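You operate a simulated robot arm through the tools that you are given. There is no shell and no other tool. Be economical: measure what you need, move in short steps, check, and stop when the job is done.

The job below is to be done with a simulated two-armed robot. You get a single attempt, and the scene is never put back.

## Task
Take the cap off the sealer bottle and lay it down on the clear end of the pipe bench. Put the blue mug on the grey tile. Shut the sink door by the drawers. Open the cupboard door, put the tea tin from the cupboard shelf on the terracotta tile and shut the door again. Fetch the scrub pad and set it on the window sill. Put the voltage tester on the paste table. Do these in any order. Set down upright: blue mug, tea tin.

It is judged by the outcome, as a careful person would: the job done as asked, and still so three seconds after it is handed in. It fails if anything else is knocked over, pushed out of place, dropped, spilled or broken. Lids that push on must go on centred and level and be pressed home; caps that screw on are set level and turned clockwise until they are tight.

## Robot
Two 7-joint arms with fingered hands on one trunk, on a base that drives. Base frame: it is fixed to the floor where the robot stands at the start and does not move with it; the origin is under the middle of the robot, x ahead of it, y to its left, z up; the surface under the hand at the start is at about z = 80. Units: cm, rad, N and s.
The left shoulder is at the start at [5.5, 15.8, 109.4], the right one opposite. With the tool pointing down near the work surface each hand reaches from about 42 to 84 cm from the robot's upright axis, wherever it stands, measured 20 degrees to its own side. Places, roughly: blue mug (12x8x10 cm) [50, 90, 80]; cupboard door [-220, 130, 50]; grey tile (13x13x1 cm) [-210, -250, 90]; paste table [80, -230, 70]; scrub pad (9x6x6 cm) [-330, 140, 90]; sealer bottle [50, 0, 75]; sink door by the drawers [-130, 120, 40]; tea tin [-200, 150, 50]; terracotta tile (13x13x1 cm) [-290, 140, 90]; voltage tester [-225, -100, 100]; window sill (25x98 cm) [-424, -122, 90]. Payload 4 kg a hand.
The TCP of each hand is the grasp point between the finger pads, 3 cm short of the fingertips. In the tool frame z runs along the fingers and y along their closing line. The gripper opens to 10.4 cm. The gripper's body begins 3.5 cm behind the TCP. The gripper is a hand of 4 fingers: y runs from the thumb to the fingers, the wrist lies at [-1.5, -10.4, -17.8] in the tool frame, and closing takes about 1.5 s.
Orientation is that of the tool frame in the base frame, as [roll, pitch, yaw] about the fixed x, y, z axes, in that order (R = Rz(yaw) Ry(pitch) Rx(roll)). With the fingers straight down and the wrist toward the robot, the tool's x, y and z point along [0, 1, 0], [1, 0, 0] and [0, 0, -1] of the base frame.

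## Interface
- The arms move only by the tool jog_arm. It takes "left_steps", "right_steps" or both (then of equal length, played together; a hand with none holds still); each is a list of rows, each a list of 6 numbers: the shift along the tool's x, y, z in units of 400 mm (1.0 is 400 mm), then the turn, a rotation vector about the tool's x, y, z in units of 120 degrees (1.0 is 120 degrees). In form: [[x, y, z, wx, wy, wz], ...]. A call has 1 to 8 rows; each row is the pose to reach, as a shift and turn from the pose commanded when the call began, along the tool's axes at that moment. "left_gripper" and "right_gripper" are, for a hand that has rows, the gripper command, from -1 (shut) to 1 (fully open), values between in proportion, set as the call begins (left out, the last holds). A call with a number of a shift or a turn outside -1 to 1 is refused whole. A row lasts 0.2 s, in which the tool goes at most 5 cm and 0.15 rad; a call with a longer step from one row to the next is refused whole, and so is a gripper value outside its range. Where a pose cannot be reached the arm comes as near as it can. A force on the tool above 40 N (or 10 N above the force at the start of the call, whichever is more), or a blocked arm, ends the call early, and 0.2 s more pass. The fingers move at their own pace (about 4.5 cm/s each) and stop on an object; they squeeze with about 23 N. The grip force told is the motor's: it shows also when the fingers shut on nothing. Time passes only in rows, and 0.2 s behind the last, so rows that repeat a pose let the fingers close. It gives the time, the measured TCP pose, the force on the tool (base axes), the opening and the grip force at its end, in the units of the frame above (readings bear some noise), with the torque about the TCP (base axes, N m) and any sound that the robot's microphone picked up, and new pictures: "views" is both (left out), scene, wrist or none (wrist: the cameras of the hands that moved).
- Cameras (640 x 400 px; columns grow to the right, rows downward): "scene" is now at [13.07, 3.48, 127.84]; the picture's right is [0.41, -0.91, -0.01], its down [-0.42, -0.18, -0.89] and it looks along [0.81, 0.37, -0.46] (base axes); focal length 268 px, centre (320, 200). "left" rides on the left gripper at [-6.1, -9.2, -13.1] in its tool frame; the picture's right is [-0.81, -0.27, 0.52], its down [0.53, -0.71, 0.46] and it looks along [0.24, 0.64, 0.72] (tool axes); focal length 275 px, centre (320, 200). "right" rides on the right gripper at [6.1, -9.2, -13] in its tool frame; the picture's right is [-0.81, 0.28, -0.52], its down [-0.53, -0.71, 0.45] and it looks along [-0.24, 0.64, 0.72] (tool axes); focal length 275 px, centre (320, 200). There is no depth. A picture from a camera that has moved, and an enlarged one, comes with that camera's place and axes in the base frame and with its lens.
- slide_trunk(by): slides the trunk up (or, below 0, down) by that many cm; the arms and the scene camera ride with it, the base frame stays. It gives what a move gives, with no picture.
- drive_base(legs): drives the robot by 1 to 6 legs, each [ahead, turn to the left] in cm and rad, along the robot's own axes; the way and the turn of a leg run together, so that a leg with both is an arc; at most 150 cm and 3.142 rad a leg. The arms and the cameras ride along, it lands a little off, and it stops where it bumps. It gives what a move gives, and a new picture of the scene camera.
- finger_targets(index, middle, ring, thumb_bend, thumb_turn, hand): sets how far each is bent, from 0 (flat) to 1 (curled in); at 0.3 the hand is open as for a grip, at 0.7 the pads meet at the TCP. One left out holds its place. A second passes; each finger stops where it meets its share of the squeeze, and holds until it gets a number again. A gripper value or a shape takes the hand back. It gives what a move gives, with no picture; readings hold the bend of each and the force on the fingers (four entries, about 0 where the hand has none), thumb and palm. thumb_turn goes from beside the hand (0) to across from the fingers (1), as for a grip.
- grasp_type(shape, hand): the hand has 4 fingers and takes this shape, open, in about a second: jaw (thumb against the fingers, like two jaws); tri (thumb and two fingers); tip (a fingertip pinch); poke (one finger out to press); point (the index stretched); flat (the hand flat); cup (the hand cupped); fist (a fist). The gripper value then closes the fingers along that shape, each until it touches; the sizes above hold for jaw. It gives what a move gives, with no picture.
- head_to(pan, tilt): turns the head with the scene camera to pan (to the left, within 1.396 rad either way) and tilt (down, from -0.506 to 1.204), counted from straight ahead of the robot. It gives what a move gives, and a new picture of the scene camera.
- enlarge(camera, box): a new picture of the part [left, top, right, bottom] of that camera's present view, enlarged. No time passes.
- close_job(): hands the job in; it is judged then, once.

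Go step by step. Nothing tells you exact positions but the pictures and the camera data: compare them with the known pose of the tool, close in by small moves and look again before you grip or let go. The budget is 186 turns and 260 pictures, counting those below and the enlarged ones. Unless the task says otherwise, let go and move clear before handing in.

The tools are called after "Emit:" as name(argument=value, ...) on one line, values as JSON. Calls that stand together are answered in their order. jog_arm: Moves the arms, as the interface text tells. Its arguments: {"type":"object","properties":{"left_steps":{"type":"array","items":{"type":"array","items":{"type":"number"}}},"left_gripper":{"type":"number"},"right_steps":{"type":"array","items":{"type":"array","items":{"type":"number"}}},"right_gripper":{"type":"number"},"views":{"type":"string","enum":["both","scene","wrist","none"]}},"required":[]} The other tools are called the same way: slide_trunk (by) slides the trunk up or down; grasp_type (shape, hand) gives the hand a shape; finger_targets (index, middle, ring, thumb_bend, thumb_turn, hand) moves the fingers one by one; drive_base (legs) drives the base; head_to (pan, tilt) turns the head that bears the scene camera; enlarge (camera, box) takes an enlarged picture of a part of a camera's view; close_job () hands the job in.

At the start:

```text
t: 0.0
left_ee_pos: [44.0, 38.78, 117.06]
left_tcp_rot: [3.141, -0.002, 1.571]
left_contact_force: [0.1, 0.6, 0.6]
left_ft_torque: [0.0, -0.01, -0.01]
left_width: 10.32
left_grasp_force: 0.0
left_shape: jaw
left_bend: [0.3, 0.3, 0.3, 0.3, 0.98]
left_finger forces: [0.0, 0.1, 0.1, 0.0, 0.0, 0.0]
right_ee_pos: [45.27, 0.81, 114.12]
right_tcp_rot: [3.141, -0.001, 1.571]
right_contact_force: [0.1, 0.6, -1.5]
right_ft_torque: [0.01, 0.01, -0.02]
right_width: 10.35
right_grasp_force: 0.0
right_shape: jaw
right_bend: [0.3, 0.3, 0.3, 0.3, 0.98]
right_finger forces: [0.0, 0.1, 0.0, 0.1, 0.1, 0.0]
trunk travel left (down, up): [-30.0, 20.7]
robot x, y, heading: [0.2, -0.42, -0.002]
head pan, tilt: [0.422, 0.464]
```

scene: 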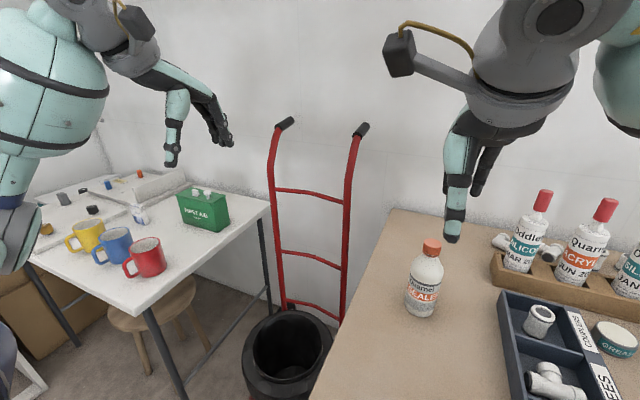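
right: 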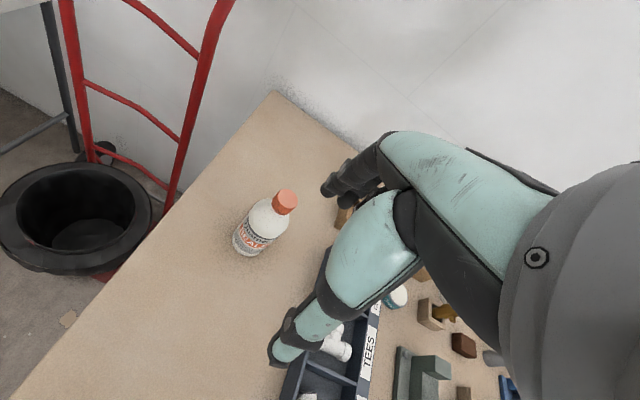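
left: 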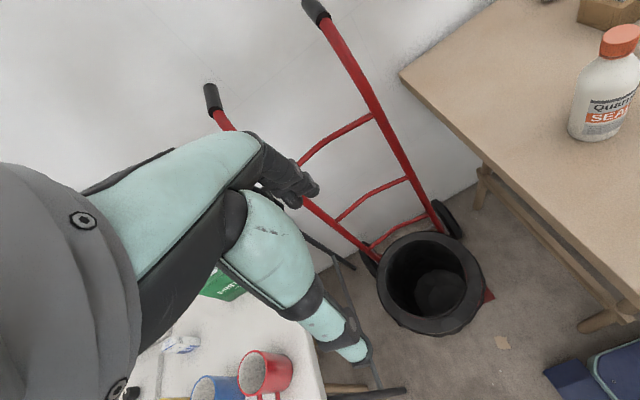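

I see the sealer bottle ahead, with its cap near [60, 1, 96], and the mugs on a table to the left. First I look along the bench.

Emit:
head_to(pan=-0.5, tilt=0.5)

Emit:
enlarge(camera="right", box=[200, 150, 360, 290])

```text
t: 1.2
left_ee_pos: [42.51, 38.76, 117.67]
left_tcp_rot: [3.131, -0.001, 1.569]
left_contact_force: [-0.6, 0.1, 0.5]
left_ft_torque: [0.02, 0.03, 0.01]
left_width: 10.38
left_grasp_force: 0.0
left_shape: jaw
left_bend: [0.3, 0.3, 0.3, 0.3, 0.97]
left_finger forces: [0.0, 0.0, 0.1, 0.0, 0.0, 0.1]
right_ee_pos: [44.0, 0.92, 114.75]
right_tcp_rot: [3.129, 0.003, 1.572]
right_contact_force: [-1.1, 0.1, 0.6]
right_ft_torque: [0.0, 0.0, 0.0]
right_width: 10.39
right_grasp_force: 0.1
right_shape: jaw
right_bend: [0.3, 0.3, 0.3, 0.3, 0.98]
right_finger forces: [0.1, 0.1, 0.1, 0.1, 0.0, 0.0]
trunk travel left (down, up): [-30.0, 20.7]
robot x, y, heading: [-0.02, 0.22, 0.001]
head pan, tilt: [-0.499, 0.499]
camera scene: at [12.71, -4.63, 127.52], right [-0.48, -0.88, 0.01], down [-0.43, 0.23, -0.87], along [0.76, -0.42, -0.49], focal length 268 px, centre (320, 200)
```

scene: 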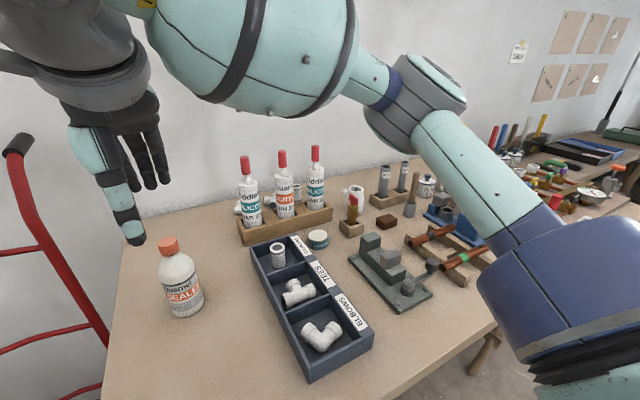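

```text
2.86 times, centred on (280, 220) of right
camera zoom: at [34.63, 6.92, 127.58], right [0.27, -0.81, 0.52], down [-0.71, -0.53, -0.46], along [0.65, -0.24, -0.72], focal length 786 px, centre (434, 143)
```

zoom: 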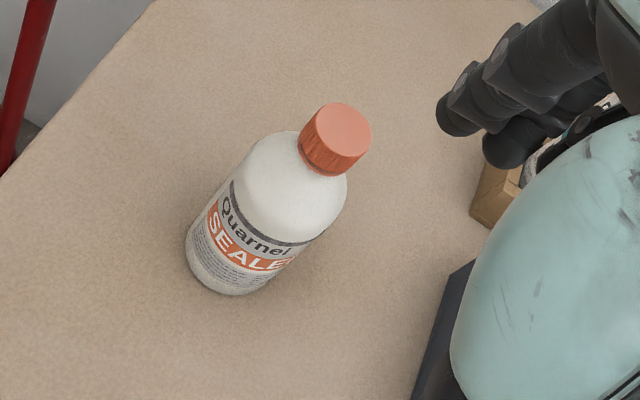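

The bottle's cap is at about [61, 1, 95], with a clear patch of bench on its left. I bring the left hand down beside the bottle, fingers pointing right, so it can hold the body.

Emit:
jog_arm(left_steps=[[-0.059, 0.056, 0.08, 0, -0.0716, 0], [-0.118, 0.112, 0.16, 0, -0.143, 0], [-0.176, 0.169, 0.24, 0, -0.214, 0], [-0.235, 0.225, 0.32, 0, -0.286, 0], [-0.294, 0.281, 0.4, 0, -0.357, 0], [-0.353, 0.337, 0.48, 0, -0.429, 0], [-0.411, 0.394, 0.56, 0, -0.5, 0], [-0.47, 0.45, 0.64, 0, -0.571, 0]], left_gripper=1)

```text
t: 3.0
left_ee_pos: [60.83, 20.13, 92.29]
left_tcp_rot: [3.11, 1.193, 1.54]
left_contact_force: [0.8, -0.4, -0.9]
left_ft_torque: [-0.02, 0.04, -0.03]
left_width: 10.39
left_grasp_force: 0.0
left_shape: jaw
left_bend: [0.3, 0.3, 0.3, 0.3, 0.97]
left_finger forces: [0.0, 0.0, 0.1, 0.0, 0.0, 0.1]
right_ee_pos: [44.01, 0.94, 114.7]
right_tcp_rot: [3.129, 0.0, 1.57]
right_contact_force: [-0.1, 0.4, -0.7]
right_ft_torque: [0.04, 0.04, 0.0]
right_width: 10.38
right_grasp_force: 0.0
right_shape: jaw
right_bend: [0.3, 0.3, 0.3, 0.3, 0.98]
right_finger forces: [0.0, 0.0, 0.0, 0.0, 0.0, 0.1]
trunk travel left (down, up): [-30.0, 20.7]
robot x, y, heading: [-0.07, -0.07, -0.002]
head pan, tilt: [-0.499, 0.499]
camera scene: at [12.8, -4.67, 127.51], right [-0.48, -0.88, 0.01], down [-0.43, 0.23, -0.87], along [0.76, -0.42, -0.49], focal length 268 px, centre (320, 200)
camera left: at [51.32, 30.06, 102.56], right [-0.28, -0.78, 0.56], down [-0.71, -0.23, -0.67], along [0.65, -0.58, -0.48], focal length 275 px, centre (320, 200)
```

scene: 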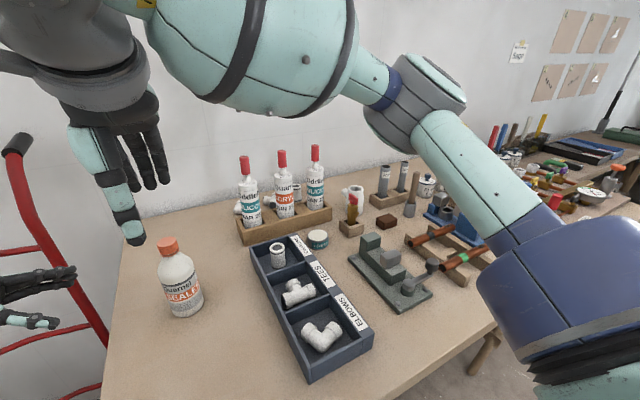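
left: 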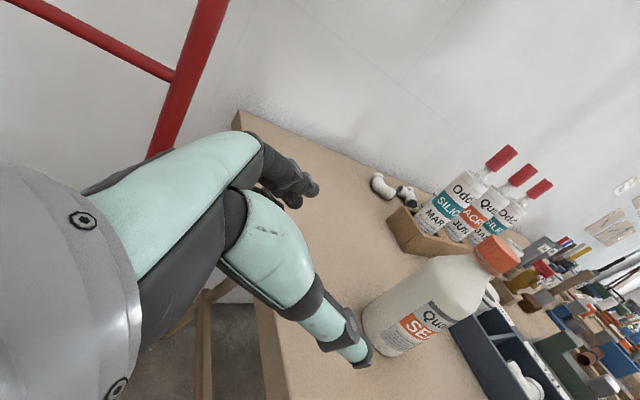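

The open hand is lined up with the bottle, thumb nearer the robot and fingers beyond. I slide it around the body.

Emit:
jog_arm(left_steps=[[-0.01, -0.005, 0.09, 0, 0, 0], [-0.02, -0.01, 0.18, 0, 0, 0], [-0.03, -0.01, 0.27, 0, 0, 0], [-0.04, -0.01, 0.36, 0, 0, 0], [-0.045, -0.01, 0.42, 0, 0, 0]], views="both")

```text
t: 4.2
left_ee_pos: [60.55, 3.9, 87.65]
left_tcp_rot: [3.107, 1.195, 1.539]
left_contact_force: [0.9, 0.7, 0.0]
left_ft_torque: [0.01, -0.04, -0.01]
left_width: 10.38
left_grasp_force: 0.1
left_shape: jaw
left_bend: [0.3, 0.3, 0.3, 0.3, 0.97]
left_finger forces: [0.1, 0.0, 0.1, 0.0, 0.1, 0.0]
right_ee_pos: [43.95, 0.74, 114.69]
right_tcp_rot: [3.128, 0.0, 1.571]
right_contact_force: [0.8, -0.2, 0.3]
right_ft_torque: [0.0, 0.03, 0.02]
right_width: 10.41
right_grasp_force: 0.0
right_shape: jaw
right_bend: [0.3, 0.3, 0.3, 0.3, 0.98]
right_finger forces: [0.1, 0.1, 0.0, 0.0, 0.1, 0.0]
trunk travel left (down, up): [-30.0, 20.7]
robot x, y, heading: [0.23, -0.27, 0.007]
head pan, tilt: [-0.499, 0.499]
camera scene: at [12.71, -4.67, 127.52], right [-0.48, -0.88, 0.01], down [-0.43, 0.23, -0.87], along [0.76, -0.42, -0.49], focal length 268 px, centre (320, 200)
camera left: at [51.11, 13.81, 97.99], right [-0.28, -0.78, 0.56], down [-0.7, -0.23, -0.67], along [0.65, -0.58, -0.48], focal length 275 px, centre (320, 200)
```

scene: 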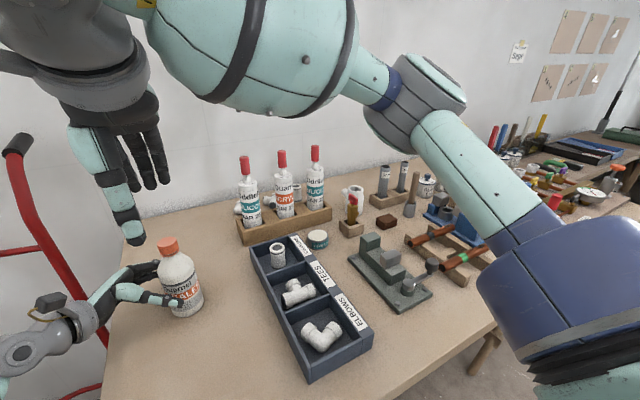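
left: 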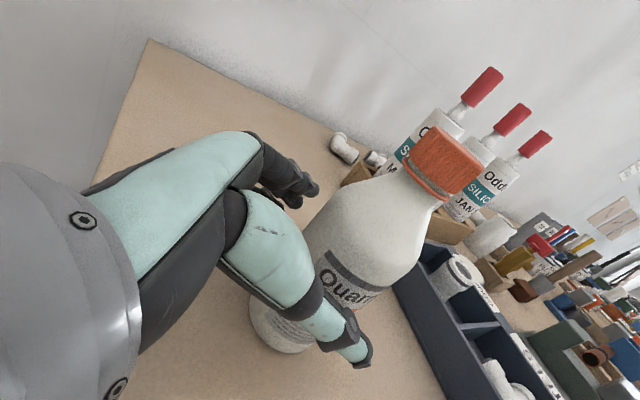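

The hand surrounds the body and the bottle's axis is at about [60, 1.2]. I go 2 cm further and close gently.

Emit:
jog_arm(left_steps=[[-0.006, -0.01, 0.03, 0, 0, 0], [-0.012, -0.01, 0.055, 0, 0, 0]], views="none")

Emit:
jog_arm(left_steps=[[0, 0, 0, 0, 0, 0], [0, 0, 0, 0, 0, 0], [0, 0, 0, 0, 0, 0], [0, 0, 0, 0, 0, 0], [0, 0, 0, 0, 0, 0], [0, 0, 0, 0, 0, 0]], left_gripper=-1, views="both")

```text
t: 4.8
left_ee_pos: [60.18, 1.66, 87.21]
left_tcp_rot: [3.11, 1.196, 1.542]
left_contact_force: [0.0, -0.4, -0.7]
left_ft_torque: [0.0, 0.0, 0.01]
left_width: 10.42
left_grasp_force: 0.0
left_shape: jaw
left_bend: [0.3, 0.3, 0.3, 0.3, 0.97]
left_finger forces: [0.1, 0.0, 0.0, 0.0, 0.1, 0.0]
right_ee_pos: [44.0, 0.89, 114.66]
right_tcp_rot: [3.13, 0.002, 1.569]
right_contact_force: [-0.2, -0.5, 0.2]
right_ft_torque: [0.0, 0.0, 0.01]
right_width: 10.41
right_grasp_force: 0.1
right_shape: jaw
right_bend: [0.3, 0.3, 0.3, 0.3, 0.98]
right_finger forces: [0.0, 0.1, 0.0, 0.0, 0.0, 0.0]
trunk travel left (down, up): [-30.0, 20.7]
robot x, y, heading: [-0.34, -0.06, 0.001]
head pan, tilt: [-0.499, 0.499]
```

```text
t: 6.2
left_ee_pos: [60.29, 1.58, 87.24]
left_tcp_rot: [3.106, 1.195, 1.535]
left_contact_force: [-0.2, -0.3, 1.1]
left_ft_torque: [-0.02, -0.06, -0.02]
left_width: 4.61
left_grasp_force: 22.9
left_shape: jaw
left_bend: [0.74, 0.49, 0.43, 0.69, 1.0]
left_finger forces: [11.2, 6.3, 2.8, 0.1, 20.7, 0.0]
right_ee_pos: [43.92, 0.82, 114.73]
right_tcp_rot: [3.129, 0.002, 1.57]
right_contact_force: [-0.4, -0.2, 0.3]
right_ft_torque: [-0.02, 0.0, 0.0]
right_width: 10.37
right_grasp_force: 0.1
right_shape: jaw
right_bend: [0.3, 0.3, 0.3, 0.3, 0.98]
right_finger forces: [0.1, 0.0, 0.0, 0.1, 0.0, 0.0]
trunk travel left (down, up): [-30.0, 20.7]
robot x, y, heading: [-0.21, 0.22, -0.0]
head pan, tilt: [-0.499, 0.499]
camera scene: at [12.7, -4.66, 127.52], right [-0.48, -0.88, 0.01], down [-0.43, 0.23, -0.87], along [0.76, -0.42, -0.49], focal length 268 px, centre (320, 200)
camera left: at [50.79, 11.54, 97.53], right [-0.28, -0.78, 0.56], down [-0.71, -0.23, -0.67], along [0.65, -0.58, -0.48], focal length 275 px, centre (320, 200)
```

scene: 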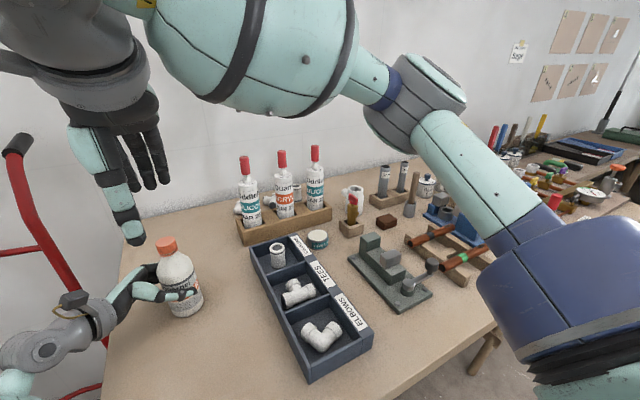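
left: 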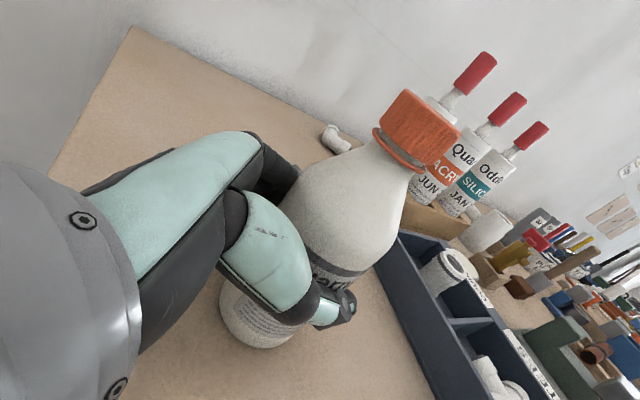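

The bottle is held, and its cap is centred near [60.3, 1.4, 96]. I bring the right hand over the cap.

Emit:
jog_arm(right_steps=[[0.003, 0.09, 0.03, 0, 0, 0], [0.006, 0.18, 0.08, 0, 0, 0], [0.01, 0.27, 0.14, 0, 0, 0], [0.012, 0.35, 0.2, 0, 0, 0], [0.014, 0.405, 0.268, 0, 0, 0]], right_gripper=0.3, views="both")

```text
t: 7.4
left_ee_pos: [60.33, 1.52, 87.24]
left_tcp_rot: [3.11, 1.194, 1.541]
left_contact_force: [0.1, -0.3, -0.3]
left_ft_torque: [0.02, -0.06, 0.01]
left_width: 4.64
left_grasp_force: 23.3
left_shape: jaw
left_bend: [0.74, 0.49, 0.43, 0.69, 1.0]
left_finger forces: [11.1, 5.8, 2.8, 0.1, 21.0, 0.0]
right_ee_pos: [60.34, 1.29, 103.98]
right_tcp_rot: [3.129, 0.001, 1.573]
right_contact_force: [1.0, 1.0, 0.5]
right_ft_torque: [0.0, 0.03, 0.02]
right_width: 6.8
right_grasp_force: 0.1
right_shape: jaw
right_bend: [0.28, 0.39, 0.35, 0.62, 1.0]
right_finger forces: [0.1, 0.0, 0.1, 0.0, 0.1, 0.0]
trunk travel left (down, up): [-30.0, 20.7]
robot x, y, heading: [0.02, -0.02, 0.004]
head pan, tilt: [-0.499, 0.499]
camera scene: at [12.77, -4.66, 127.51], right [-0.48, -0.88, 0.01], down [-0.43, 0.23, -0.87], along [0.76, -0.42, -0.49], focal length 268 px, centre (320, 200)
camera right: at [51.09, 7.26, 117.01], right [0.27, -0.81, 0.52], down [-0.71, -0.53, -0.46], along [0.65, -0.24, -0.72], focal length 275 px, centre (320, 200)
```

scene: 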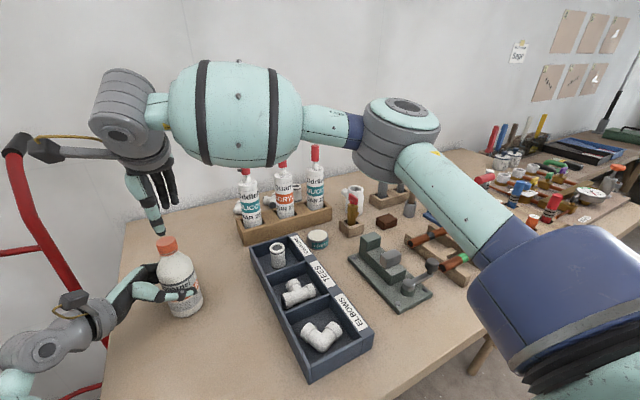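
right: 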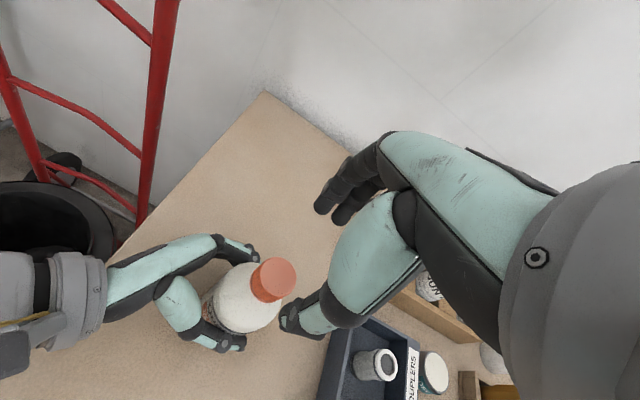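

The cap sits just below the open right hand. I lower the fingers around it.

Emit:
jog_arm(right_steps=[[0.004, 0, 0.07, 0, 0, 0], [0.006, 0, 0.13, 0, 0, 0], [0.006, 0, 0.185, 0, 0, 0]], views="both")

```text
t: 8.2
left_ee_pos: [60.24, 1.62, 87.2]
left_tcp_rot: [3.115, 1.196, 1.545]
left_contact_force: [0.0, 0.0, -0.4]
left_ft_torque: [0.02, -0.05, 0.0]
left_width: 4.62
left_grasp_force: 23.2
left_shape: jaw
left_bend: [0.74, 0.49, 0.43, 0.69, 1.0]
left_finger forces: [11.0, 5.8, 2.8, 0.0, 21.1, 0.0]
right_ee_pos: [60.39, 1.58, 96.96]
right_tcp_rot: [3.127, -0.001, 1.572]
right_contact_force: [-0.4, -0.5, -0.3]
right_ft_torque: [-0.05, 0.05, -0.02]
right_width: 6.81
right_grasp_force: 0.0
right_shape: jaw
right_bend: [0.28, 0.39, 0.35, 0.62, 1.0]
right_finger forces: [0.1, 0.1, 0.0, 0.1, 0.0, 0.0]
trunk travel left (down, up): [-30.0, 20.7]
robot x, y, heading: [-0.39, -0.06, -0.003]
head pan, tilt: [-0.499, 0.499]
camera scene: at [12.74, -4.66, 127.52], right [-0.48, -0.88, 0.01], down [-0.43, 0.23, -0.87], along [0.76, -0.42, -0.49], focal length 268 px, centre (320, 200)
camera right: at [51.04, 7.55, 109.86], right [0.27, -0.81, 0.52], down [-0.71, -0.53, -0.46], along [0.65, -0.24, -0.72], focal length 275 px, centre (320, 200)
```

scene: 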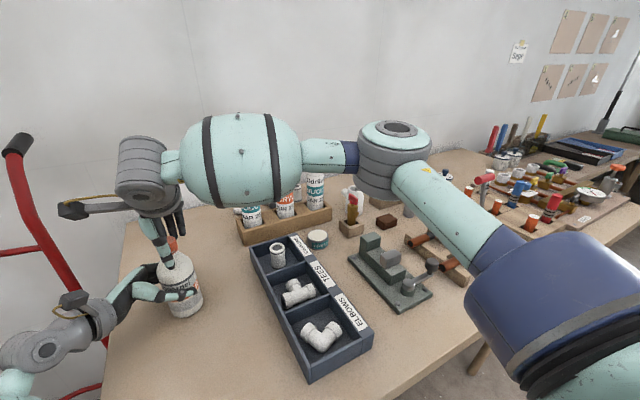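
right: 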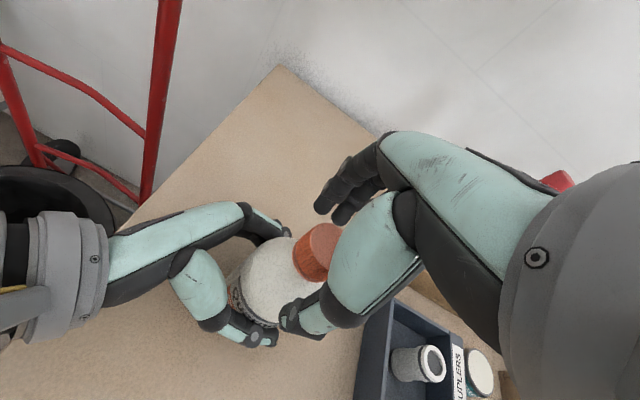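

The cap stands between thumb and fingers. I close the right hand on it.

Emit:
jog_arm(right_steps=[[0, 0, 0.01, 0, 0, 0], [0, 0, 0.01, 0, 0, 0], [0, 0, 0.01, 0, 0, 0], [0, 0, 0.01, 0, 0, 0], [0, 0, 0.01, 0, 0, 0]], right_gripper=-1, views="wrist")

```text
t: 9.4
left_ee_pos: [60.26, 1.58, 87.26]
left_tcp_rot: [3.105, 1.196, 1.536]
left_contact_force: [1.3, -1.4, 0.2]
left_ft_torque: [-0.03, -0.04, -0.03]
left_width: 4.62
left_grasp_force: 22.8
left_shape: jaw
left_bend: [0.74, 0.49, 0.43, 0.7, 1.0]
left_finger forces: [12.0, 6.2, 3.1, 0.1, 20.4, 0.1]
right_ee_pos: [60.2, 1.57, 96.49]
right_tcp_rot: [3.129, 0.001, 1.569]
right_contact_force: [-1.0, 0.7, 2.1]
right_ft_torque: [0.01, -0.03, -0.03]
right_width: 2.14
right_grasp_force: 23.4
right_shape: jaw
right_bend: [0.73, 0.62, 0.7, 0.74, 1.0]
right_finger forces: [10.8, 7.3, 0.1, 0.0, 19.1, 0.0]
trunk travel left (down, up): [-30.0, 20.7]
robot x, y, heading: [-0.25, 0.23, -0.0]
head pan, tilt: [-0.499, 0.499]
camera right: at [51.02, 7.63, 109.42], right [0.27, -0.81, 0.52], down [-0.71, -0.53, -0.46], along [0.65, -0.24, -0.72], focal length 275 px, centre (320, 200)
```

right: 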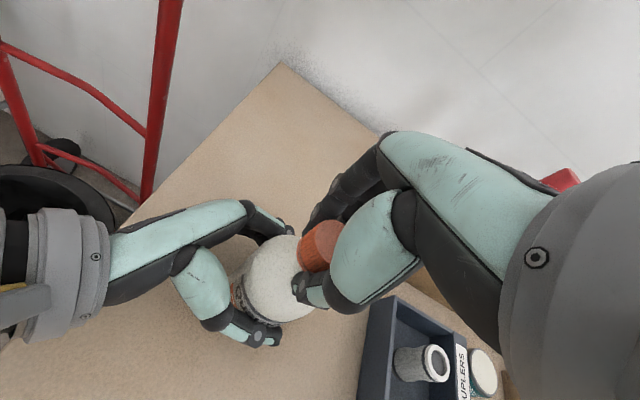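

The cap is gripped. I turn it anticlockwise.

Emit:
jog_arm(right_steps=[[0, 0, 0, 0, 0, -0.068], [0, 0, 0, 0, 0, -0.136], [0, 0, 0, 0, 0, -0.204], [0, 0, 0, 0, 0, -0.272], [0, 0, 0, 0, 0, -0.34], [0, 0, 0, 0, 0, -0.408], [0, 0, 0, 0, 0, -0.476], [0, 0, 0, 0, 0, -0.544]], views="wrist")

```text
t: 11.2
left_ee_pos: [60.22, 1.52, 87.09]
left_tcp_rot: [3.111, 1.195, 1.541]
left_contact_force: [-6.6, -6.6, 0.3]
left_ft_torque: [0.02, -0.15, 0.26]
left_width: 4.44
left_grasp_force: 22.8
left_shape: jaw
left_bend: [0.75, 0.51, 0.45, 0.71, 1.0]
left_finger forces: [9.6, 4.0, 2.5, 0.0, 25.1, 0.0]
right_ee_pos: [60.22, 1.59, 96.36]
right_tcp_rot: [3.132, 0.008, 2.475]
right_contact_force: [6.0, 4.6, 6.5]
right_ft_torque: [0.28, -0.53, -0.26]
right_width: 1.97
right_grasp_force: 23.2
right_shape: jaw
right_bend: [0.72, 0.72, 0.7, 0.76, 0.94]
right_finger forces: [20.4, 9.7, 0.1, 0.0, 21.3, 0.0]
right hand out of reach, approached as far as the arm can: row 7, 8
trunk travel left (down, up): [-30.0, 20.7]
robot x, y, heading: [-0.02, 0.09, 0.0]
head pan, tilt: [-0.499, 0.499]
camera right: at [49.67, -1.86, 109.35], right [0.8, -0.29, 0.53], down [-0.02, -0.89, -0.46], along [0.6, 0.36, -0.72], focal length 275 px, centre (320, 200)
```

right: 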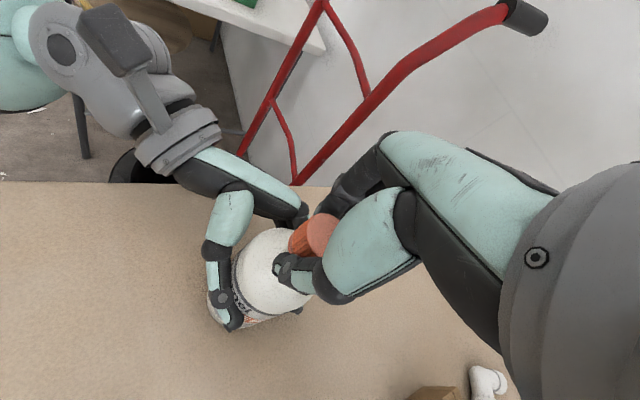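

The wrist reached its limit after about 0.9 rad. I let go, turn the wrist back and look at the cap before gripping again.

Emit:
jog_arm(right_steps=[[0, 0, 0, 0, 0, 0], [0, 0, 0, 0, 0, 0], [0, 0, 0, 0, 0, 0], [0, 0, 0, 0, 0, 0.07], [0, 0, 0, 0, 0, 0.14], [0, 0, 0, 0, 0, 0.21], [0, 0, 0, 0, 0, 0.28], [0, 0, 0, 0, 0, 0.35]], right_gripper=0.3, views="wrist")

Emit:
jog_arm(right_steps=[[0, 0, 0, 0, 0, 0.07], [0, 0, 0, 0, 0, 0.14], [0, 0, 0, 0, 0, 0.21], [0, 0, 0, 0, 0, 0.28], [0, 0, 0, 0, 0, 0.35], [0, 0, 0, 0, 0, 0.42], [0, 0, 0, 0, 0, 0.49], [0, 0, 0, 0, 0, 0.56]], views="wrist")

```text
t: 13.0
left_ee_pos: [60.13, 1.74, 87.24]
left_tcp_rot: [3.116, 1.195, 1.546]
left_contact_force: [0.1, 0.2, -0.4]
left_ft_torque: [0.01, -0.03, 0.01]
left_width: 4.32
left_grasp_force: 22.9
left_shape: jaw
left_bend: [0.75, 0.51, 0.45, 0.72, 1.0]
left_finger forces: [12.6, 4.8, 3.3, 0.0, 20.4, 0.1]
right_ee_pos: [60.27, 1.74, 96.42]
right_tcp_rot: [3.129, 0.0, 1.738]
right_contact_force: [0.1, 0.5, -0.3]
right_ft_torque: [-0.02, 0.03, 0.03]
right_width: 6.72
right_grasp_force: 0.0
right_shape: jaw
right_bend: [0.28, 0.39, 0.36, 0.62, 1.0]
right_finger forces: [0.0, 0.0, 0.1, 0.0, 0.1, 0.0]
trunk travel left (down, up): [-30.0, 20.7]
robot x, y, heading: [-0.17, 0.32, -0.0]
head pan, tilt: [-0.499, 0.499]
camera right: at [50.11, 6.18, 109.26], right [0.4, -0.75, 0.52], down [-0.61, -0.64, -0.46], along [0.69, -0.13, -0.72], focal length 275 px, centre (320, 200)
```

right: 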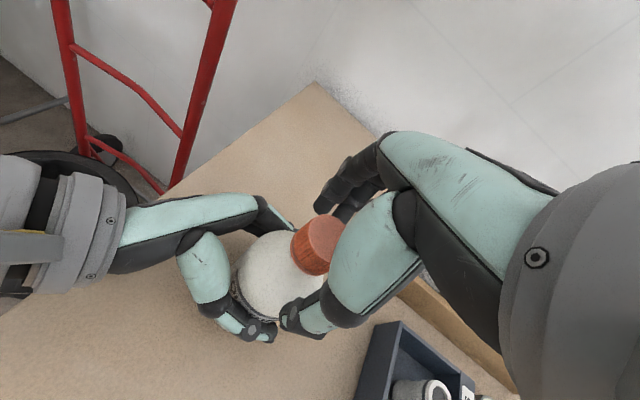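

```text
t: 14.8
left_ee_pos: [60.26, 1.7, 87.23]
left_tcp_rot: [3.113, 1.194, 1.545]
left_contact_force: [0.3, -0.8, 0.8]
left_ft_torque: [0.0, 0.0, 0.01]
left_width: 4.33
left_grasp_force: 22.6
left_shape: jaw
left_bend: [0.75, 0.51, 0.45, 0.72, 1.0]
left_finger forces: [12.5, 4.6, 3.2, 0.0, 20.4, 0.1]
right_ee_pos: [60.31, 1.84, 96.29]
right_tcp_rot: [3.134, -0.011, 0.566]
right_contact_force: [-0.2, 0.7, 0.1]
right_ft_torque: [0.01, -0.03, -0.04]
right_width: 6.74
right_grasp_force: 0.0
right_shape: jaw
right_bend: [0.28, 0.39, 0.36, 0.62, 1.0]
right_finger forces: [0.0, 0.0, 0.0, 0.0, 0.0, 0.0]
trunk travel left (down, up): [-30.0, 20.7]
robot x, y, heading: [-0.05, 0.06, -0.003]
head pan, tilt: [-0.499, 0.499]
camera right: at [60.46, 12.76, 109.41], right [-0.54, -0.67, 0.51], down [-0.83, 0.32, -0.47], along [0.15, -0.68, -0.72], focal length 275 px, centre (320, 200)
```

right: 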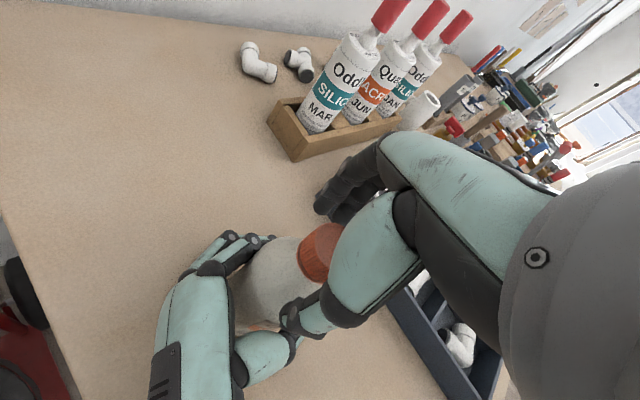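

The wrist is now at yaw 0.57, which gives a long stroke. I grip again and turn.

Emit:
jog_arm(right_steps=[[0, 0, 0, 0, 0, 0], [0, 0, 0, 0, 0, 0], [0, 0, 0, 0, 0, 0], [0, 0, 0, 0, 0, 0], [0, 0, 0, 0, 0, -0.065], [0, 0, 0, 0, 0, -0.13], [0, 0, -0.001, 0, 0, -0.2], [0, 0, -0.002, 0, 0, -0.27]], right_gripper=-1, views="none")

Emit:
jog_arm(right_steps=[[0, 0, 0, 0, 0, -0.07], [0, 0, 0, 0, 0, -0.14], [0, 0, -0.001, 0, 0, -0.21], [0, 0, -0.002, 0, 0, -0.28], [0, 0, -0.003, 0, 0, -0.35], [0, 0, -0.003, 0, 0, -0.42], [0, 0, -0.004, 0, 0, -0.49], [0, 0, -0.004, 0, 0, -0.56]], views="wrist")

```text
t: 16.6
left_ee_pos: [60.11, 1.6, 87.19]
left_tcp_rot: [3.106, 1.194, 1.537]
left_contact_force: [1.2, 0.1, -0.7]
left_ft_torque: [-0.02, -0.05, 0.18]
left_width: 4.4
left_grasp_force: 22.9
left_shape: jaw
left_bend: [0.75, 0.51, 0.44, 0.72, 1.0]
left_finger forces: [12.2, 4.0, 2.6, 0.1, 20.7, 0.0]
right_ee_pos: [60.33, 1.67, 96.56]
right_tcp_rot: [3.132, -0.005, 1.135]
right_contact_force: [-0.4, -1.6, 5.3]
right_ft_torque: [-0.09, -0.08, -0.15]
right_width: 2.12
right_grasp_force: 22.9
right_shape: jaw
right_bend: [0.72, 0.72, 0.7, 0.75, 0.95]
right_finger forces: [14.7, 7.0, 0.0, 0.0, 21.5, 0.0]
trunk travel left (down, up): [-30.0, 20.7]
robot x, y, heading: [-0.06, -0.27, 0.003]
head pan, tilt: [-0.499, 0.499]
```

```text
t: 18.4
left_ee_pos: [60.09, 1.55, 87.09]
left_tcp_rot: [3.112, 1.195, 1.543]
left_contact_force: [-8.9, -3.8, -2.5]
left_ft_torque: [0.04, -0.14, 0.56]
left_width: 4.02
left_grasp_force: 23.3
left_shape: jaw
left_bend: [0.76, 0.55, 0.5, 0.76, 1.0]
left_finger forces: [12.2, 0.4, 2.4, 0.0, 26.8, 0.1]
right_ee_pos: [60.32, 1.73, 96.72]
right_tcp_rot: [3.129, 0.008, 2.307]
right_contact_force: [9.6, 3.3, 7.6]
right_ft_torque: [0.18, -0.72, -0.54]
right_width: 1.79
right_grasp_force: 22.9
right_shape: jaw
right_bend: [0.72, 0.72, 0.7, 0.79, 0.91]
right_finger forces: [27.9, 7.1, 0.0, 0.0, 26.9, 0.0]
trunk travel left (down, up): [-30.0, 20.7]
robot x, y, heading: [-0.06, -0.18, 0.0]
head pan, tilt: [-0.499, 0.499]
camera right: at [49.29, -0.1, 109.62], right [0.74, -0.42, 0.53], down [-0.16, -0.87, -0.46], along [0.65, 0.25, -0.71], focal length 275 px, centre (320, 200)
```

right: 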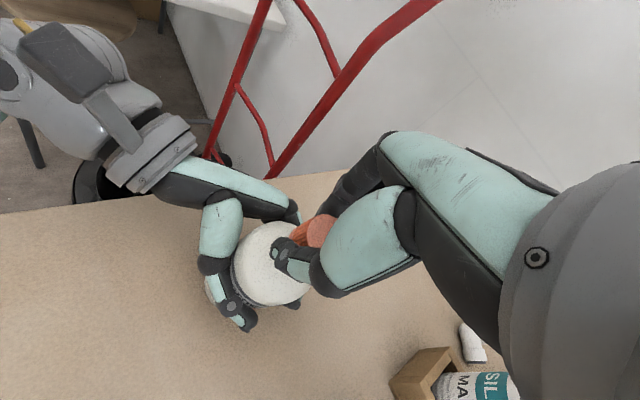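

The torque has grown, so I check whether the cap or the whole bottle is turning.

Emit:
enlarge(camera="scene", box=[120, 200, 240, 330])

Emit:
enlarge(camera="left", box=[240, 60, 500, 360])

```text
3.08 times, centred on (180, 265) of scene
camera zoom: at [12.67, -4.68, 127.53], right [-0.48, -0.88, 0.01], down [-0.43, 0.23, -0.87], along [0.76, -0.42, -0.49], focal length 824 px, centre (751, 0)
```

zoom: 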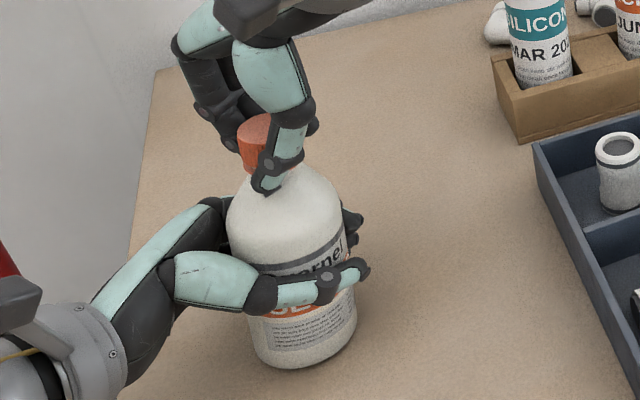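

```text
1.33 times, centred on (370, 210) of left
camera zoom: at [50.75, 11.5, 97.53], right [-0.28, -0.78, 0.56], down [-0.71, -0.23, -0.67], along [0.65, -0.59, -0.49], focal length 367 px, centre (253, 187)
```

zoom: 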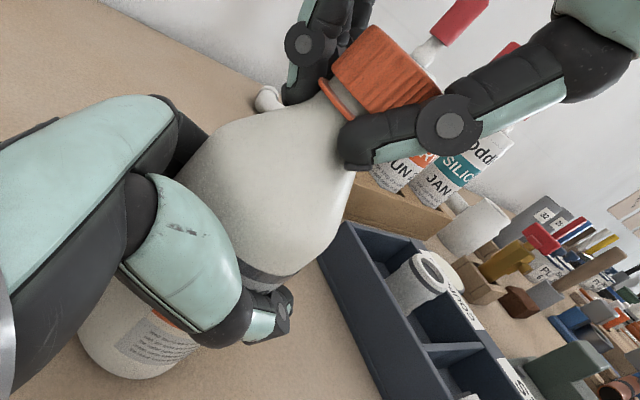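

The bottle is nearly still in the left hand, but the right fingertips reach below the cap to the shoulder. I regrip about 1 cm higher and turn again.

Emit:
jog_arm(right_steps=[[0, 0, 0, 0, 0, 0], [0, 0, 0, 0, 0, 0], [0, 0, 0, 0, 0, 0], [0, 0, -0.01, 0, 0, 0.07], [0, 0, -0.02, 0, 0, 0.14], [0, 0, -0.025, 0, 0, 0.21], [0, 0, -0.025, 0, 0, 0.28], [0, 0, -0.025, 0, 0, 0.35]], right_gripper=0.3, views="none")

Emit:
jog_arm(right_steps=[[0, 0, 0, 0, 0, 0.07], [0, 0, 0, 0, 0, 0.14], [0, 0, 0, 0, 0, 0.21], [0, 0, 0, 0, 0, 0.28], [0, 0, 0, 0, 0, 0.35], [0, 0, 0, 0, 0, 0.42], [0, 0, 0, 0, 0, 0.49]], views="none")

Emit:
enlarge(camera="left", box=[240, 60, 500, 360])

Emit:
enlarge(camera="scene", box=[120, 200, 240, 330])

```text
t: 20.2
left_ee_pos: [60.3, 1.65, 87.23]
left_tcp_rot: [3.108, 1.197, 1.54]
left_contact_force: [1.2, 0.4, 2.3]
left_ft_torque: [-0.01, -0.07, -0.04]
left_width: 3.95
left_grasp_force: 23.0
left_shape: jaw
left_bend: [0.75, 0.55, 0.5, 0.76, 1.0]
left_finger forces: [18.4, 0.6, 3.5, 0.1, 21.8, 0.1]
right_ee_pos: [60.26, 1.69, 97.66]
right_tcp_rot: [3.129, 0.002, 1.569]
right_contact_force: [0.1, 0.5, -0.3]
right_ft_torque: [0.0, -0.01, -0.02]
right_width: 6.73
right_grasp_force: 0.0
right_shape: jaw
right_bend: [0.28, 0.39, 0.36, 0.62, 1.0]
right_finger forces: [0.0, 0.0, 0.0, 0.0, 0.0, 0.0]
trunk travel left (down, up): [-30.0, 20.7]
robot x, y, heading: [0.25, 0.18, 0.003]
head pan, tilt: [-0.499, 0.499]
```

```text
t: 21.8
left_ee_pos: [60.34, 1.71, 87.23]
left_tcp_rot: [3.113, 1.194, 1.543]
left_contact_force: [1.3, 0.2, 2.4]
left_ft_torque: [-0.04, -0.04, 0.03]
left_width: 3.93
left_grasp_force: 23.9
left_shape: jaw
left_bend: [0.76, 0.55, 0.5, 0.77, 1.0]
left_finger forces: [18.5, 0.8, 3.5, 0.0, 21.5, 0.1]
right_ee_pos: [60.39, 1.77, 97.57]
right_tcp_rot: [3.132, -0.011, 0.545]
right_contact_force: [0.3, 0.5, -0.8]
right_ft_torque: [-0.03, 0.04, 0.01]
right_width: 6.73
right_grasp_force: 0.1
right_shape: jaw
right_bend: [0.28, 0.39, 0.36, 0.62, 1.0]
right_finger forces: [0.0, 0.1, 0.0, 0.0, 0.0, 0.1]
trunk travel left (down, up): [-30.0, 20.7]
robot x, y, heading: [-0.19, 0.12, 0.002]
head pan, tilt: [-0.499, 0.499]
```

```text
1.33 times, centred on (370, 210) of left
camera zoom: at [50.79, 11.6, 97.53], right [-0.28, -0.78, 0.56], down [-0.71, -0.23, -0.67], along [0.65, -0.58, -0.48], focal length 367 px, centre (253, 187)
```

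zoom: 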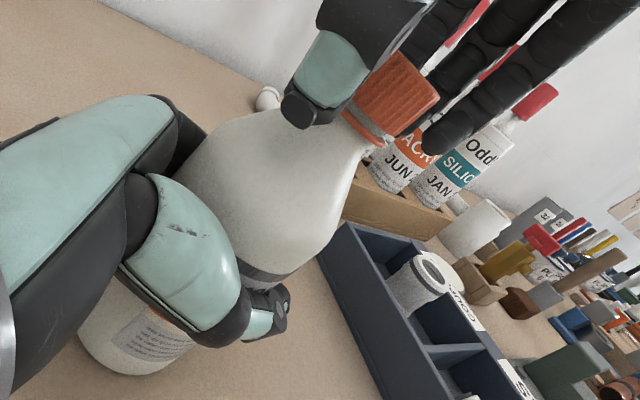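

```text
3.08 times, centred on (180, 265) of scene
camera zoom: at [12.7, -4.59, 127.52], right [-0.48, -0.88, 0.01], down [-0.43, 0.23, -0.87], along [0.76, -0.42, -0.49], focal length 824 px, centre (751, 0)
```

zoom: 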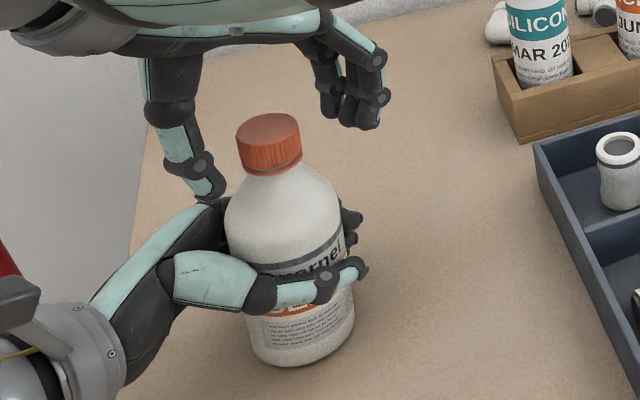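

The fingertips are now at the level of the cap's lower edge. I grip and turn.

Emit:
jog_arm(right_steps=[[0, 0, 0, 0, 0, 0], [0, 0, 0, 0, 0, 0], [0, 0, 0, 0, 0, 0], [0, 0, 0, 0, 0, 0], [0, 0, 0, 0, 0, -0.065], [0, 0, 0, 0, 0, -0.13], [0, 0, -0.001, 0, 0, -0.2], [0, 0, -0.002, 0, 0, -0.27]], right_gripper=-1, views="none")

Emit:
jog_arm(right_steps=[[0, 0, 0, 0, 0, -0.07], [0, 0, 0, 0, 0, -0.14], [0, 0, -0.001, 0, 0, -0.21], [0, 0, -0.002, 0, 0, -0.28], [0, 0, -0.003, 0, 0, -0.35], [0, 0, -0.003, 0, 0, -0.42], [0, 0, -0.004, 0, 0, -0.49], [0, 0, -0.004, 0, 0, -0.55]], views="none")

Emit:
enlarge(camera="left", box=[240, 60, 500, 360])

```text
t: 23.6
left_ee_pos: [60.22, 1.55, 87.22]
left_tcp_rot: [3.109, 1.193, 1.54]
left_contact_force: [-2.3, -0.5, 5.2]
left_ft_torque: [0.14, -0.09, 0.06]
left_width: 3.93
left_grasp_force: 23.2
left_shape: jaw
left_bend: [0.76, 0.55, 0.51, 0.77, 1.0]
left_finger forces: [17.1, 0.1, 2.7, 0.0, 22.4, 0.0]
right_ee_pos: [60.26, 1.48, 97.62]
right_tcp_rot: [3.132, -0.003, 1.113]
right_contact_force: [2.2, 0.6, -8.5]
right_ft_torque: [-0.06, -0.14, -0.08]
right_width: 2.25
right_grasp_force: 22.6
right_shape: jaw
right_bend: [0.72, 0.64, 0.7, 0.75, 0.99]
right_finger forces: [12.2, 7.5, 0.0, 0.1, 20.5, 0.0]
trunk travel left (down, up): [-30.0, 20.7]
robot x, y, heading: [-0.14, 0.18, -0.002]
head pan, tilt: [-0.499, 0.499]
```

```text
t: 25.4
left_ee_pos: [60.3, 1.61, 87.29]
left_tcp_rot: [3.111, 1.194, 1.542]
left_contact_force: [-2.4, -2.9, 8.6]
left_ft_torque: [0.15, -0.08, 0.2]
left_width: 3.95
left_grasp_force: 23.4
left_shape: jaw
left_bend: [0.76, 0.55, 0.52, 0.77, 1.0]
left_finger forces: [16.6, 0.0, 2.6, 0.1, 23.2, 0.0]
right_ee_pos: [60.36, 1.61, 97.81]
right_tcp_rot: [3.135, 0.007, 2.264]
right_contact_force: [3.4, 2.2, -10.3]
right_ft_torque: [0.11, -0.24, -0.19]
right_width: 2.04
right_grasp_force: 23.5
right_shape: jaw
right_bend: [0.72, 0.65, 0.7, 0.75, 0.96]
right_finger forces: [13.1, 7.2, 0.0, 0.0, 21.2, 0.0]
trunk travel left (down, up): [-30.0, 20.7]
robot x, y, heading: [0.02, -0.03, 0.001]
head pan, tilt: [-0.499, 0.499]
```

```text
1.33 times, centred on (370, 210) of left
camera zoom: at [50.83, 11.53, 97.52], right [-0.28, -0.78, 0.56], down [-0.71, -0.23, -0.67], along [0.65, -0.58, -0.48], focal length 367 px, centre (253, 187)
```

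zoom: 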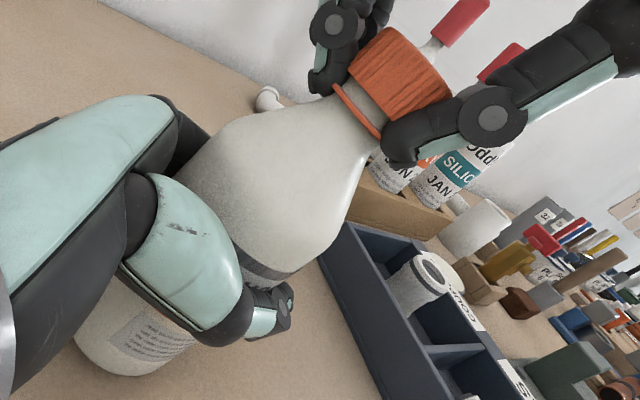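

The cap is unscrewing: a gap shows above its ring. I do another stroke, slightly raised.

Emit:
jog_arm(right_steps=[[0, 0, 0, 0, 0, 0], [0, 0, 0, 0, 0, 0], [0, 0, 0, 0, 0, 0], [0, 0, -0.004, 0, 0, 0.07], [0, 0, -0.004, 0, 0, 0.14], [0, 0, -0.004, 0, 0, 0.21], [0, 0, -0.004, 0, 0, 0.28], [0, 0, -0.004, 0, 0, 0.35]], right_gripper=0.3, views="none")

Emit:
jog_arm(right_steps=[[0, 0, 0, 0, 0, 0.07], [0, 0, 0, 0, 0, 0.14], [0, 0, 0, 0, 0, 0.21], [0, 0, 0, 0, 0, 0.28], [0, 0, 0, 0, 0, 0.35], [0, 0, 0, 0, 0, 0.42], [0, 0, 0, 0, 0, 0.47]], views="none")

Emit:
jog_arm(right_steps=[[0, 0, 0, 0, 0, 0], [0, 0, 0, 0, 0, 0], [0, 0, 0, 0, 0, 0], [0, 0, 0, 0, 0, 0], [0, 0, 0, 0, 0, -0.065], [0, 0, 0, 0, 0, -0.13], [0, 0, -0.001, 0, 0, -0.2], [0, 0, -0.002, 0, 0, -0.27]], right_gripper=-1, views="none")

Emit:
jog_arm(right_steps=[[0, 0, 0, 0, 0, -0.07], [0, 0, 0, 0, 0, -0.14], [0, 0, -0.001, 0, 0, -0.21], [0, 0, -0.002, 0, 0, -0.28], [0, 0, -0.003, 0, 0, -0.35], [0, 0, -0.003, 0, 0, -0.42], [0, 0, -0.004, 0, 0, -0.49], [0, 0, -0.004, 0, 0, -0.55]], views="none")

Emit:
enlarge(camera="left", box=[240, 60, 500, 360])

```text
t: 27.2
left_ee_pos: [60.17, 1.6, 87.27]
left_tcp_rot: [3.11, 1.196, 1.541]
left_contact_force: [-1.8, -0.2, 1.9]
left_ft_torque: [0.01, 0.1, 0.03]
left_width: 3.9
left_grasp_force: 23.4
left_shape: jaw
left_bend: [0.76, 0.55, 0.52, 0.77, 1.0]
left_finger forces: [19.2, 0.1, 3.5, 0.0, 23.3, 0.0]
right_ee_pos: [60.31, 1.75, 97.99]
right_tcp_rot: [3.128, -0.001, 1.529]
right_contact_force: [0.3, 0.1, 0.5]
right_ft_torque: [-0.01, -0.04, -0.03]
right_width: 6.72
right_grasp_force: 0.0
right_shape: jaw
right_bend: [0.28, 0.39, 0.36, 0.62, 1.0]
right_finger forces: [0.0, 0.1, 0.1, 0.1, 0.1, 0.0]
trunk travel left (down, up): [-30.0, 20.7]
robot x, y, heading: [-0.22, 0.02, 0.001]
head pan, tilt: [-0.499, 0.499]
```

```text
t: 28.8
left_ee_pos: [60.22, 1.7, 87.14]
left_tcp_rot: [3.109, 1.196, 1.541]
left_contact_force: [0.2, 0.0, 0.4]
left_ft_torque: [0.0, 0.06, -0.03]
left_width: 3.92
left_grasp_force: 23.0
left_shape: jaw
left_bend: [0.76, 0.55, 0.52, 0.77, 1.0]
left_finger forces: [19.4, 0.1, 3.8, 0.0, 23.2, 0.0]
right_ee_pos: [60.48, 1.72, 98.02]
right_tcp_rot: [3.134, -0.01, 0.545]
right_contact_force: [0.2, 0.2, -0.3]
right_ft_torque: [-0.04, 0.0, 0.04]
right_width: 6.75
right_grasp_force: 0.1
right_shape: jaw
right_bend: [0.28, 0.39, 0.36, 0.62, 1.0]
right_finger forces: [0.0, 0.0, 0.1, 0.1, 0.0, 0.1]
trunk travel left (down, up): [-30.0, 20.7]
robot x, y, heading: [-0.08, 0.08, -0.002]
head pan, tilt: [-0.499, 0.499]
```

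```text
t: 30.6
left_ee_pos: [60.26, 1.67, 87.12]
left_tcp_rot: [3.107, 1.195, 1.54]
left_contact_force: [2.9, 0.2, 1.6]
left_ft_torque: [0.03, 0.23, 0.09]
left_width: 3.93
left_grasp_force: 23.1
left_shape: jaw
left_bend: [0.76, 0.55, 0.53, 0.77, 1.0]
left_finger forces: [21.7, 0.1, 3.0, 0.1, 22.0, 0.0]
right_ee_pos: [60.42, 1.68, 98.21]
right_tcp_rot: [3.13, -0.005, 1.113]
right_contact_force: [-1.8, -1.0, -2.0]
right_ft_torque: [-0.08, -0.1, -0.1]
right_width: 2.37
right_grasp_force: 23.0
right_shape: jaw
right_bend: [0.73, 0.59, 0.65, 0.74, 1.0]
right_finger forces: [13.2, 7.3, 0.0, 0.1, 21.6, 0.0]
trunk travel left (down, up): [-30.0, 20.7]
robot x, y, heading: [-0.31, -0.07, -0.001]
head pan, tilt: [-0.499, 0.499]
```

```text
t: 32.4
left_ee_pos: [60.33, 1.62, 87.11]
left_tcp_rot: [3.113, 1.195, 1.544]
left_contact_force: [0.1, -1.9, 2.8]
left_ft_torque: [0.0, 0.26, 0.09]
left_width: 3.94
left_grasp_force: 22.9
left_shape: jaw
left_bend: [0.76, 0.55, 0.53, 0.77, 0.99]
left_finger forces: [20.9, 0.1, 3.2, 0.0, 23.2, 0.0]
right_ee_pos: [60.33, 1.67, 98.34]
right_tcp_rot: [3.134, 0.007, 2.265]
right_contact_force: [0.4, 2.7, -4.7]
right_ft_torque: [0.21, -0.28, -0.05]
right_width: 2.3
right_grasp_force: 22.8
right_shape: jaw
right_bend: [0.73, 0.59, 0.65, 0.74, 0.99]
right_finger forces: [11.8, 7.8, 0.0, 0.0, 20.5, 0.1]
trunk travel left (down, up): [-30.0, 20.7]
robot x, y, heading: [-0.08, 0.23, 0.0]
head pan, tilt: [-0.499, 0.499]
```

```text
1.33 times, centred on (370, 210) of left
camera zoom: at [50.83, 11.54, 97.51], right [-0.28, -0.78, 0.56], down [-0.71, -0.23, -0.67], along [0.65, -0.58, -0.49], focal length 367 px, centre (253, 187)
```

zoom: 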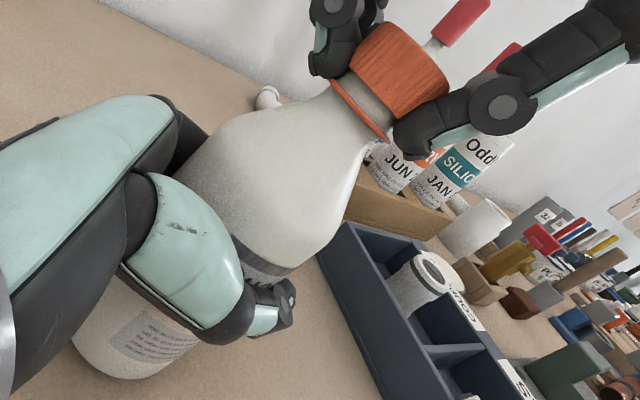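

The gap has grown and the torque is small. I try a gentle lift.

Emit:
jog_arm(right_steps=[[0, 0, -0.01, 0, 0, 0], [0, 0, -0.02, 0, 0, 0], [0, 0, -0.03, 0, 0, 0]], views="none")

Emit:
enlarge(camera="left", box=[240, 20, 500, 320])

```text
t: 33.2
left_ee_pos: [60.3, 1.54, 87.45]
left_tcp_rot: [3.093, 1.198, 1.526]
left_contact_force: [-1.6, -3.5, 21.1]
left_ft_torque: [0.17, 0.03, 0.08]
left_width: 3.94
left_grasp_force: 22.4
left_shape: jaw
left_bend: [0.76, 0.55, 0.54, 0.77, 0.98]
left_finger forces: [19.4, 0.1, 3.5, 0.0, 23.4, 0.0]
right_ee_pos: [60.23, 1.46, 99.21]
right_tcp_rot: [3.138, 0.007, 2.263]
right_contact_force: [1.7, 2.9, -23.2]
right_ft_torque: [0.18, -0.24, -0.05]
right_width: 2.09
right_grasp_force: 23.0
right_shape: jaw
right_bend: [0.73, 0.59, 0.65, 0.74, 0.99]
right_finger forces: [13.7, 6.8, 0.0, 0.1, 18.3, 0.0]
trunk travel left (down, up): [-30.0, 20.7]
robot x, y, heading: [-0.08, -0.22, 0.005]
head pan, tilt: [-0.499, 0.499]
```

```text
1.33 times, centred on (370, 170) of left
camera zoom: at [50.79, 11.57, 97.74], right [-0.28, -0.78, 0.56], down [-0.7, -0.23, -0.67], along [0.65, -0.59, -0.48], focal length 367 px, centre (253, 240)
```

zoom: 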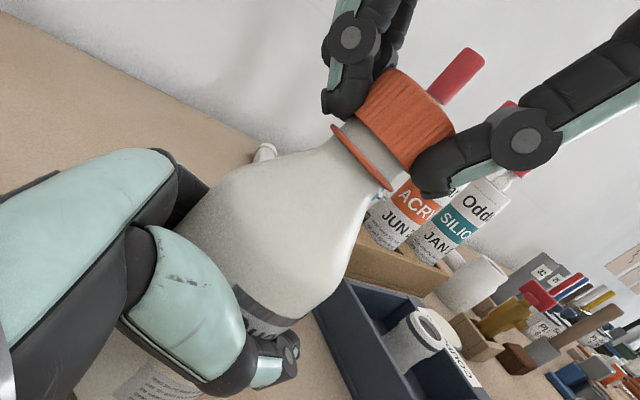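

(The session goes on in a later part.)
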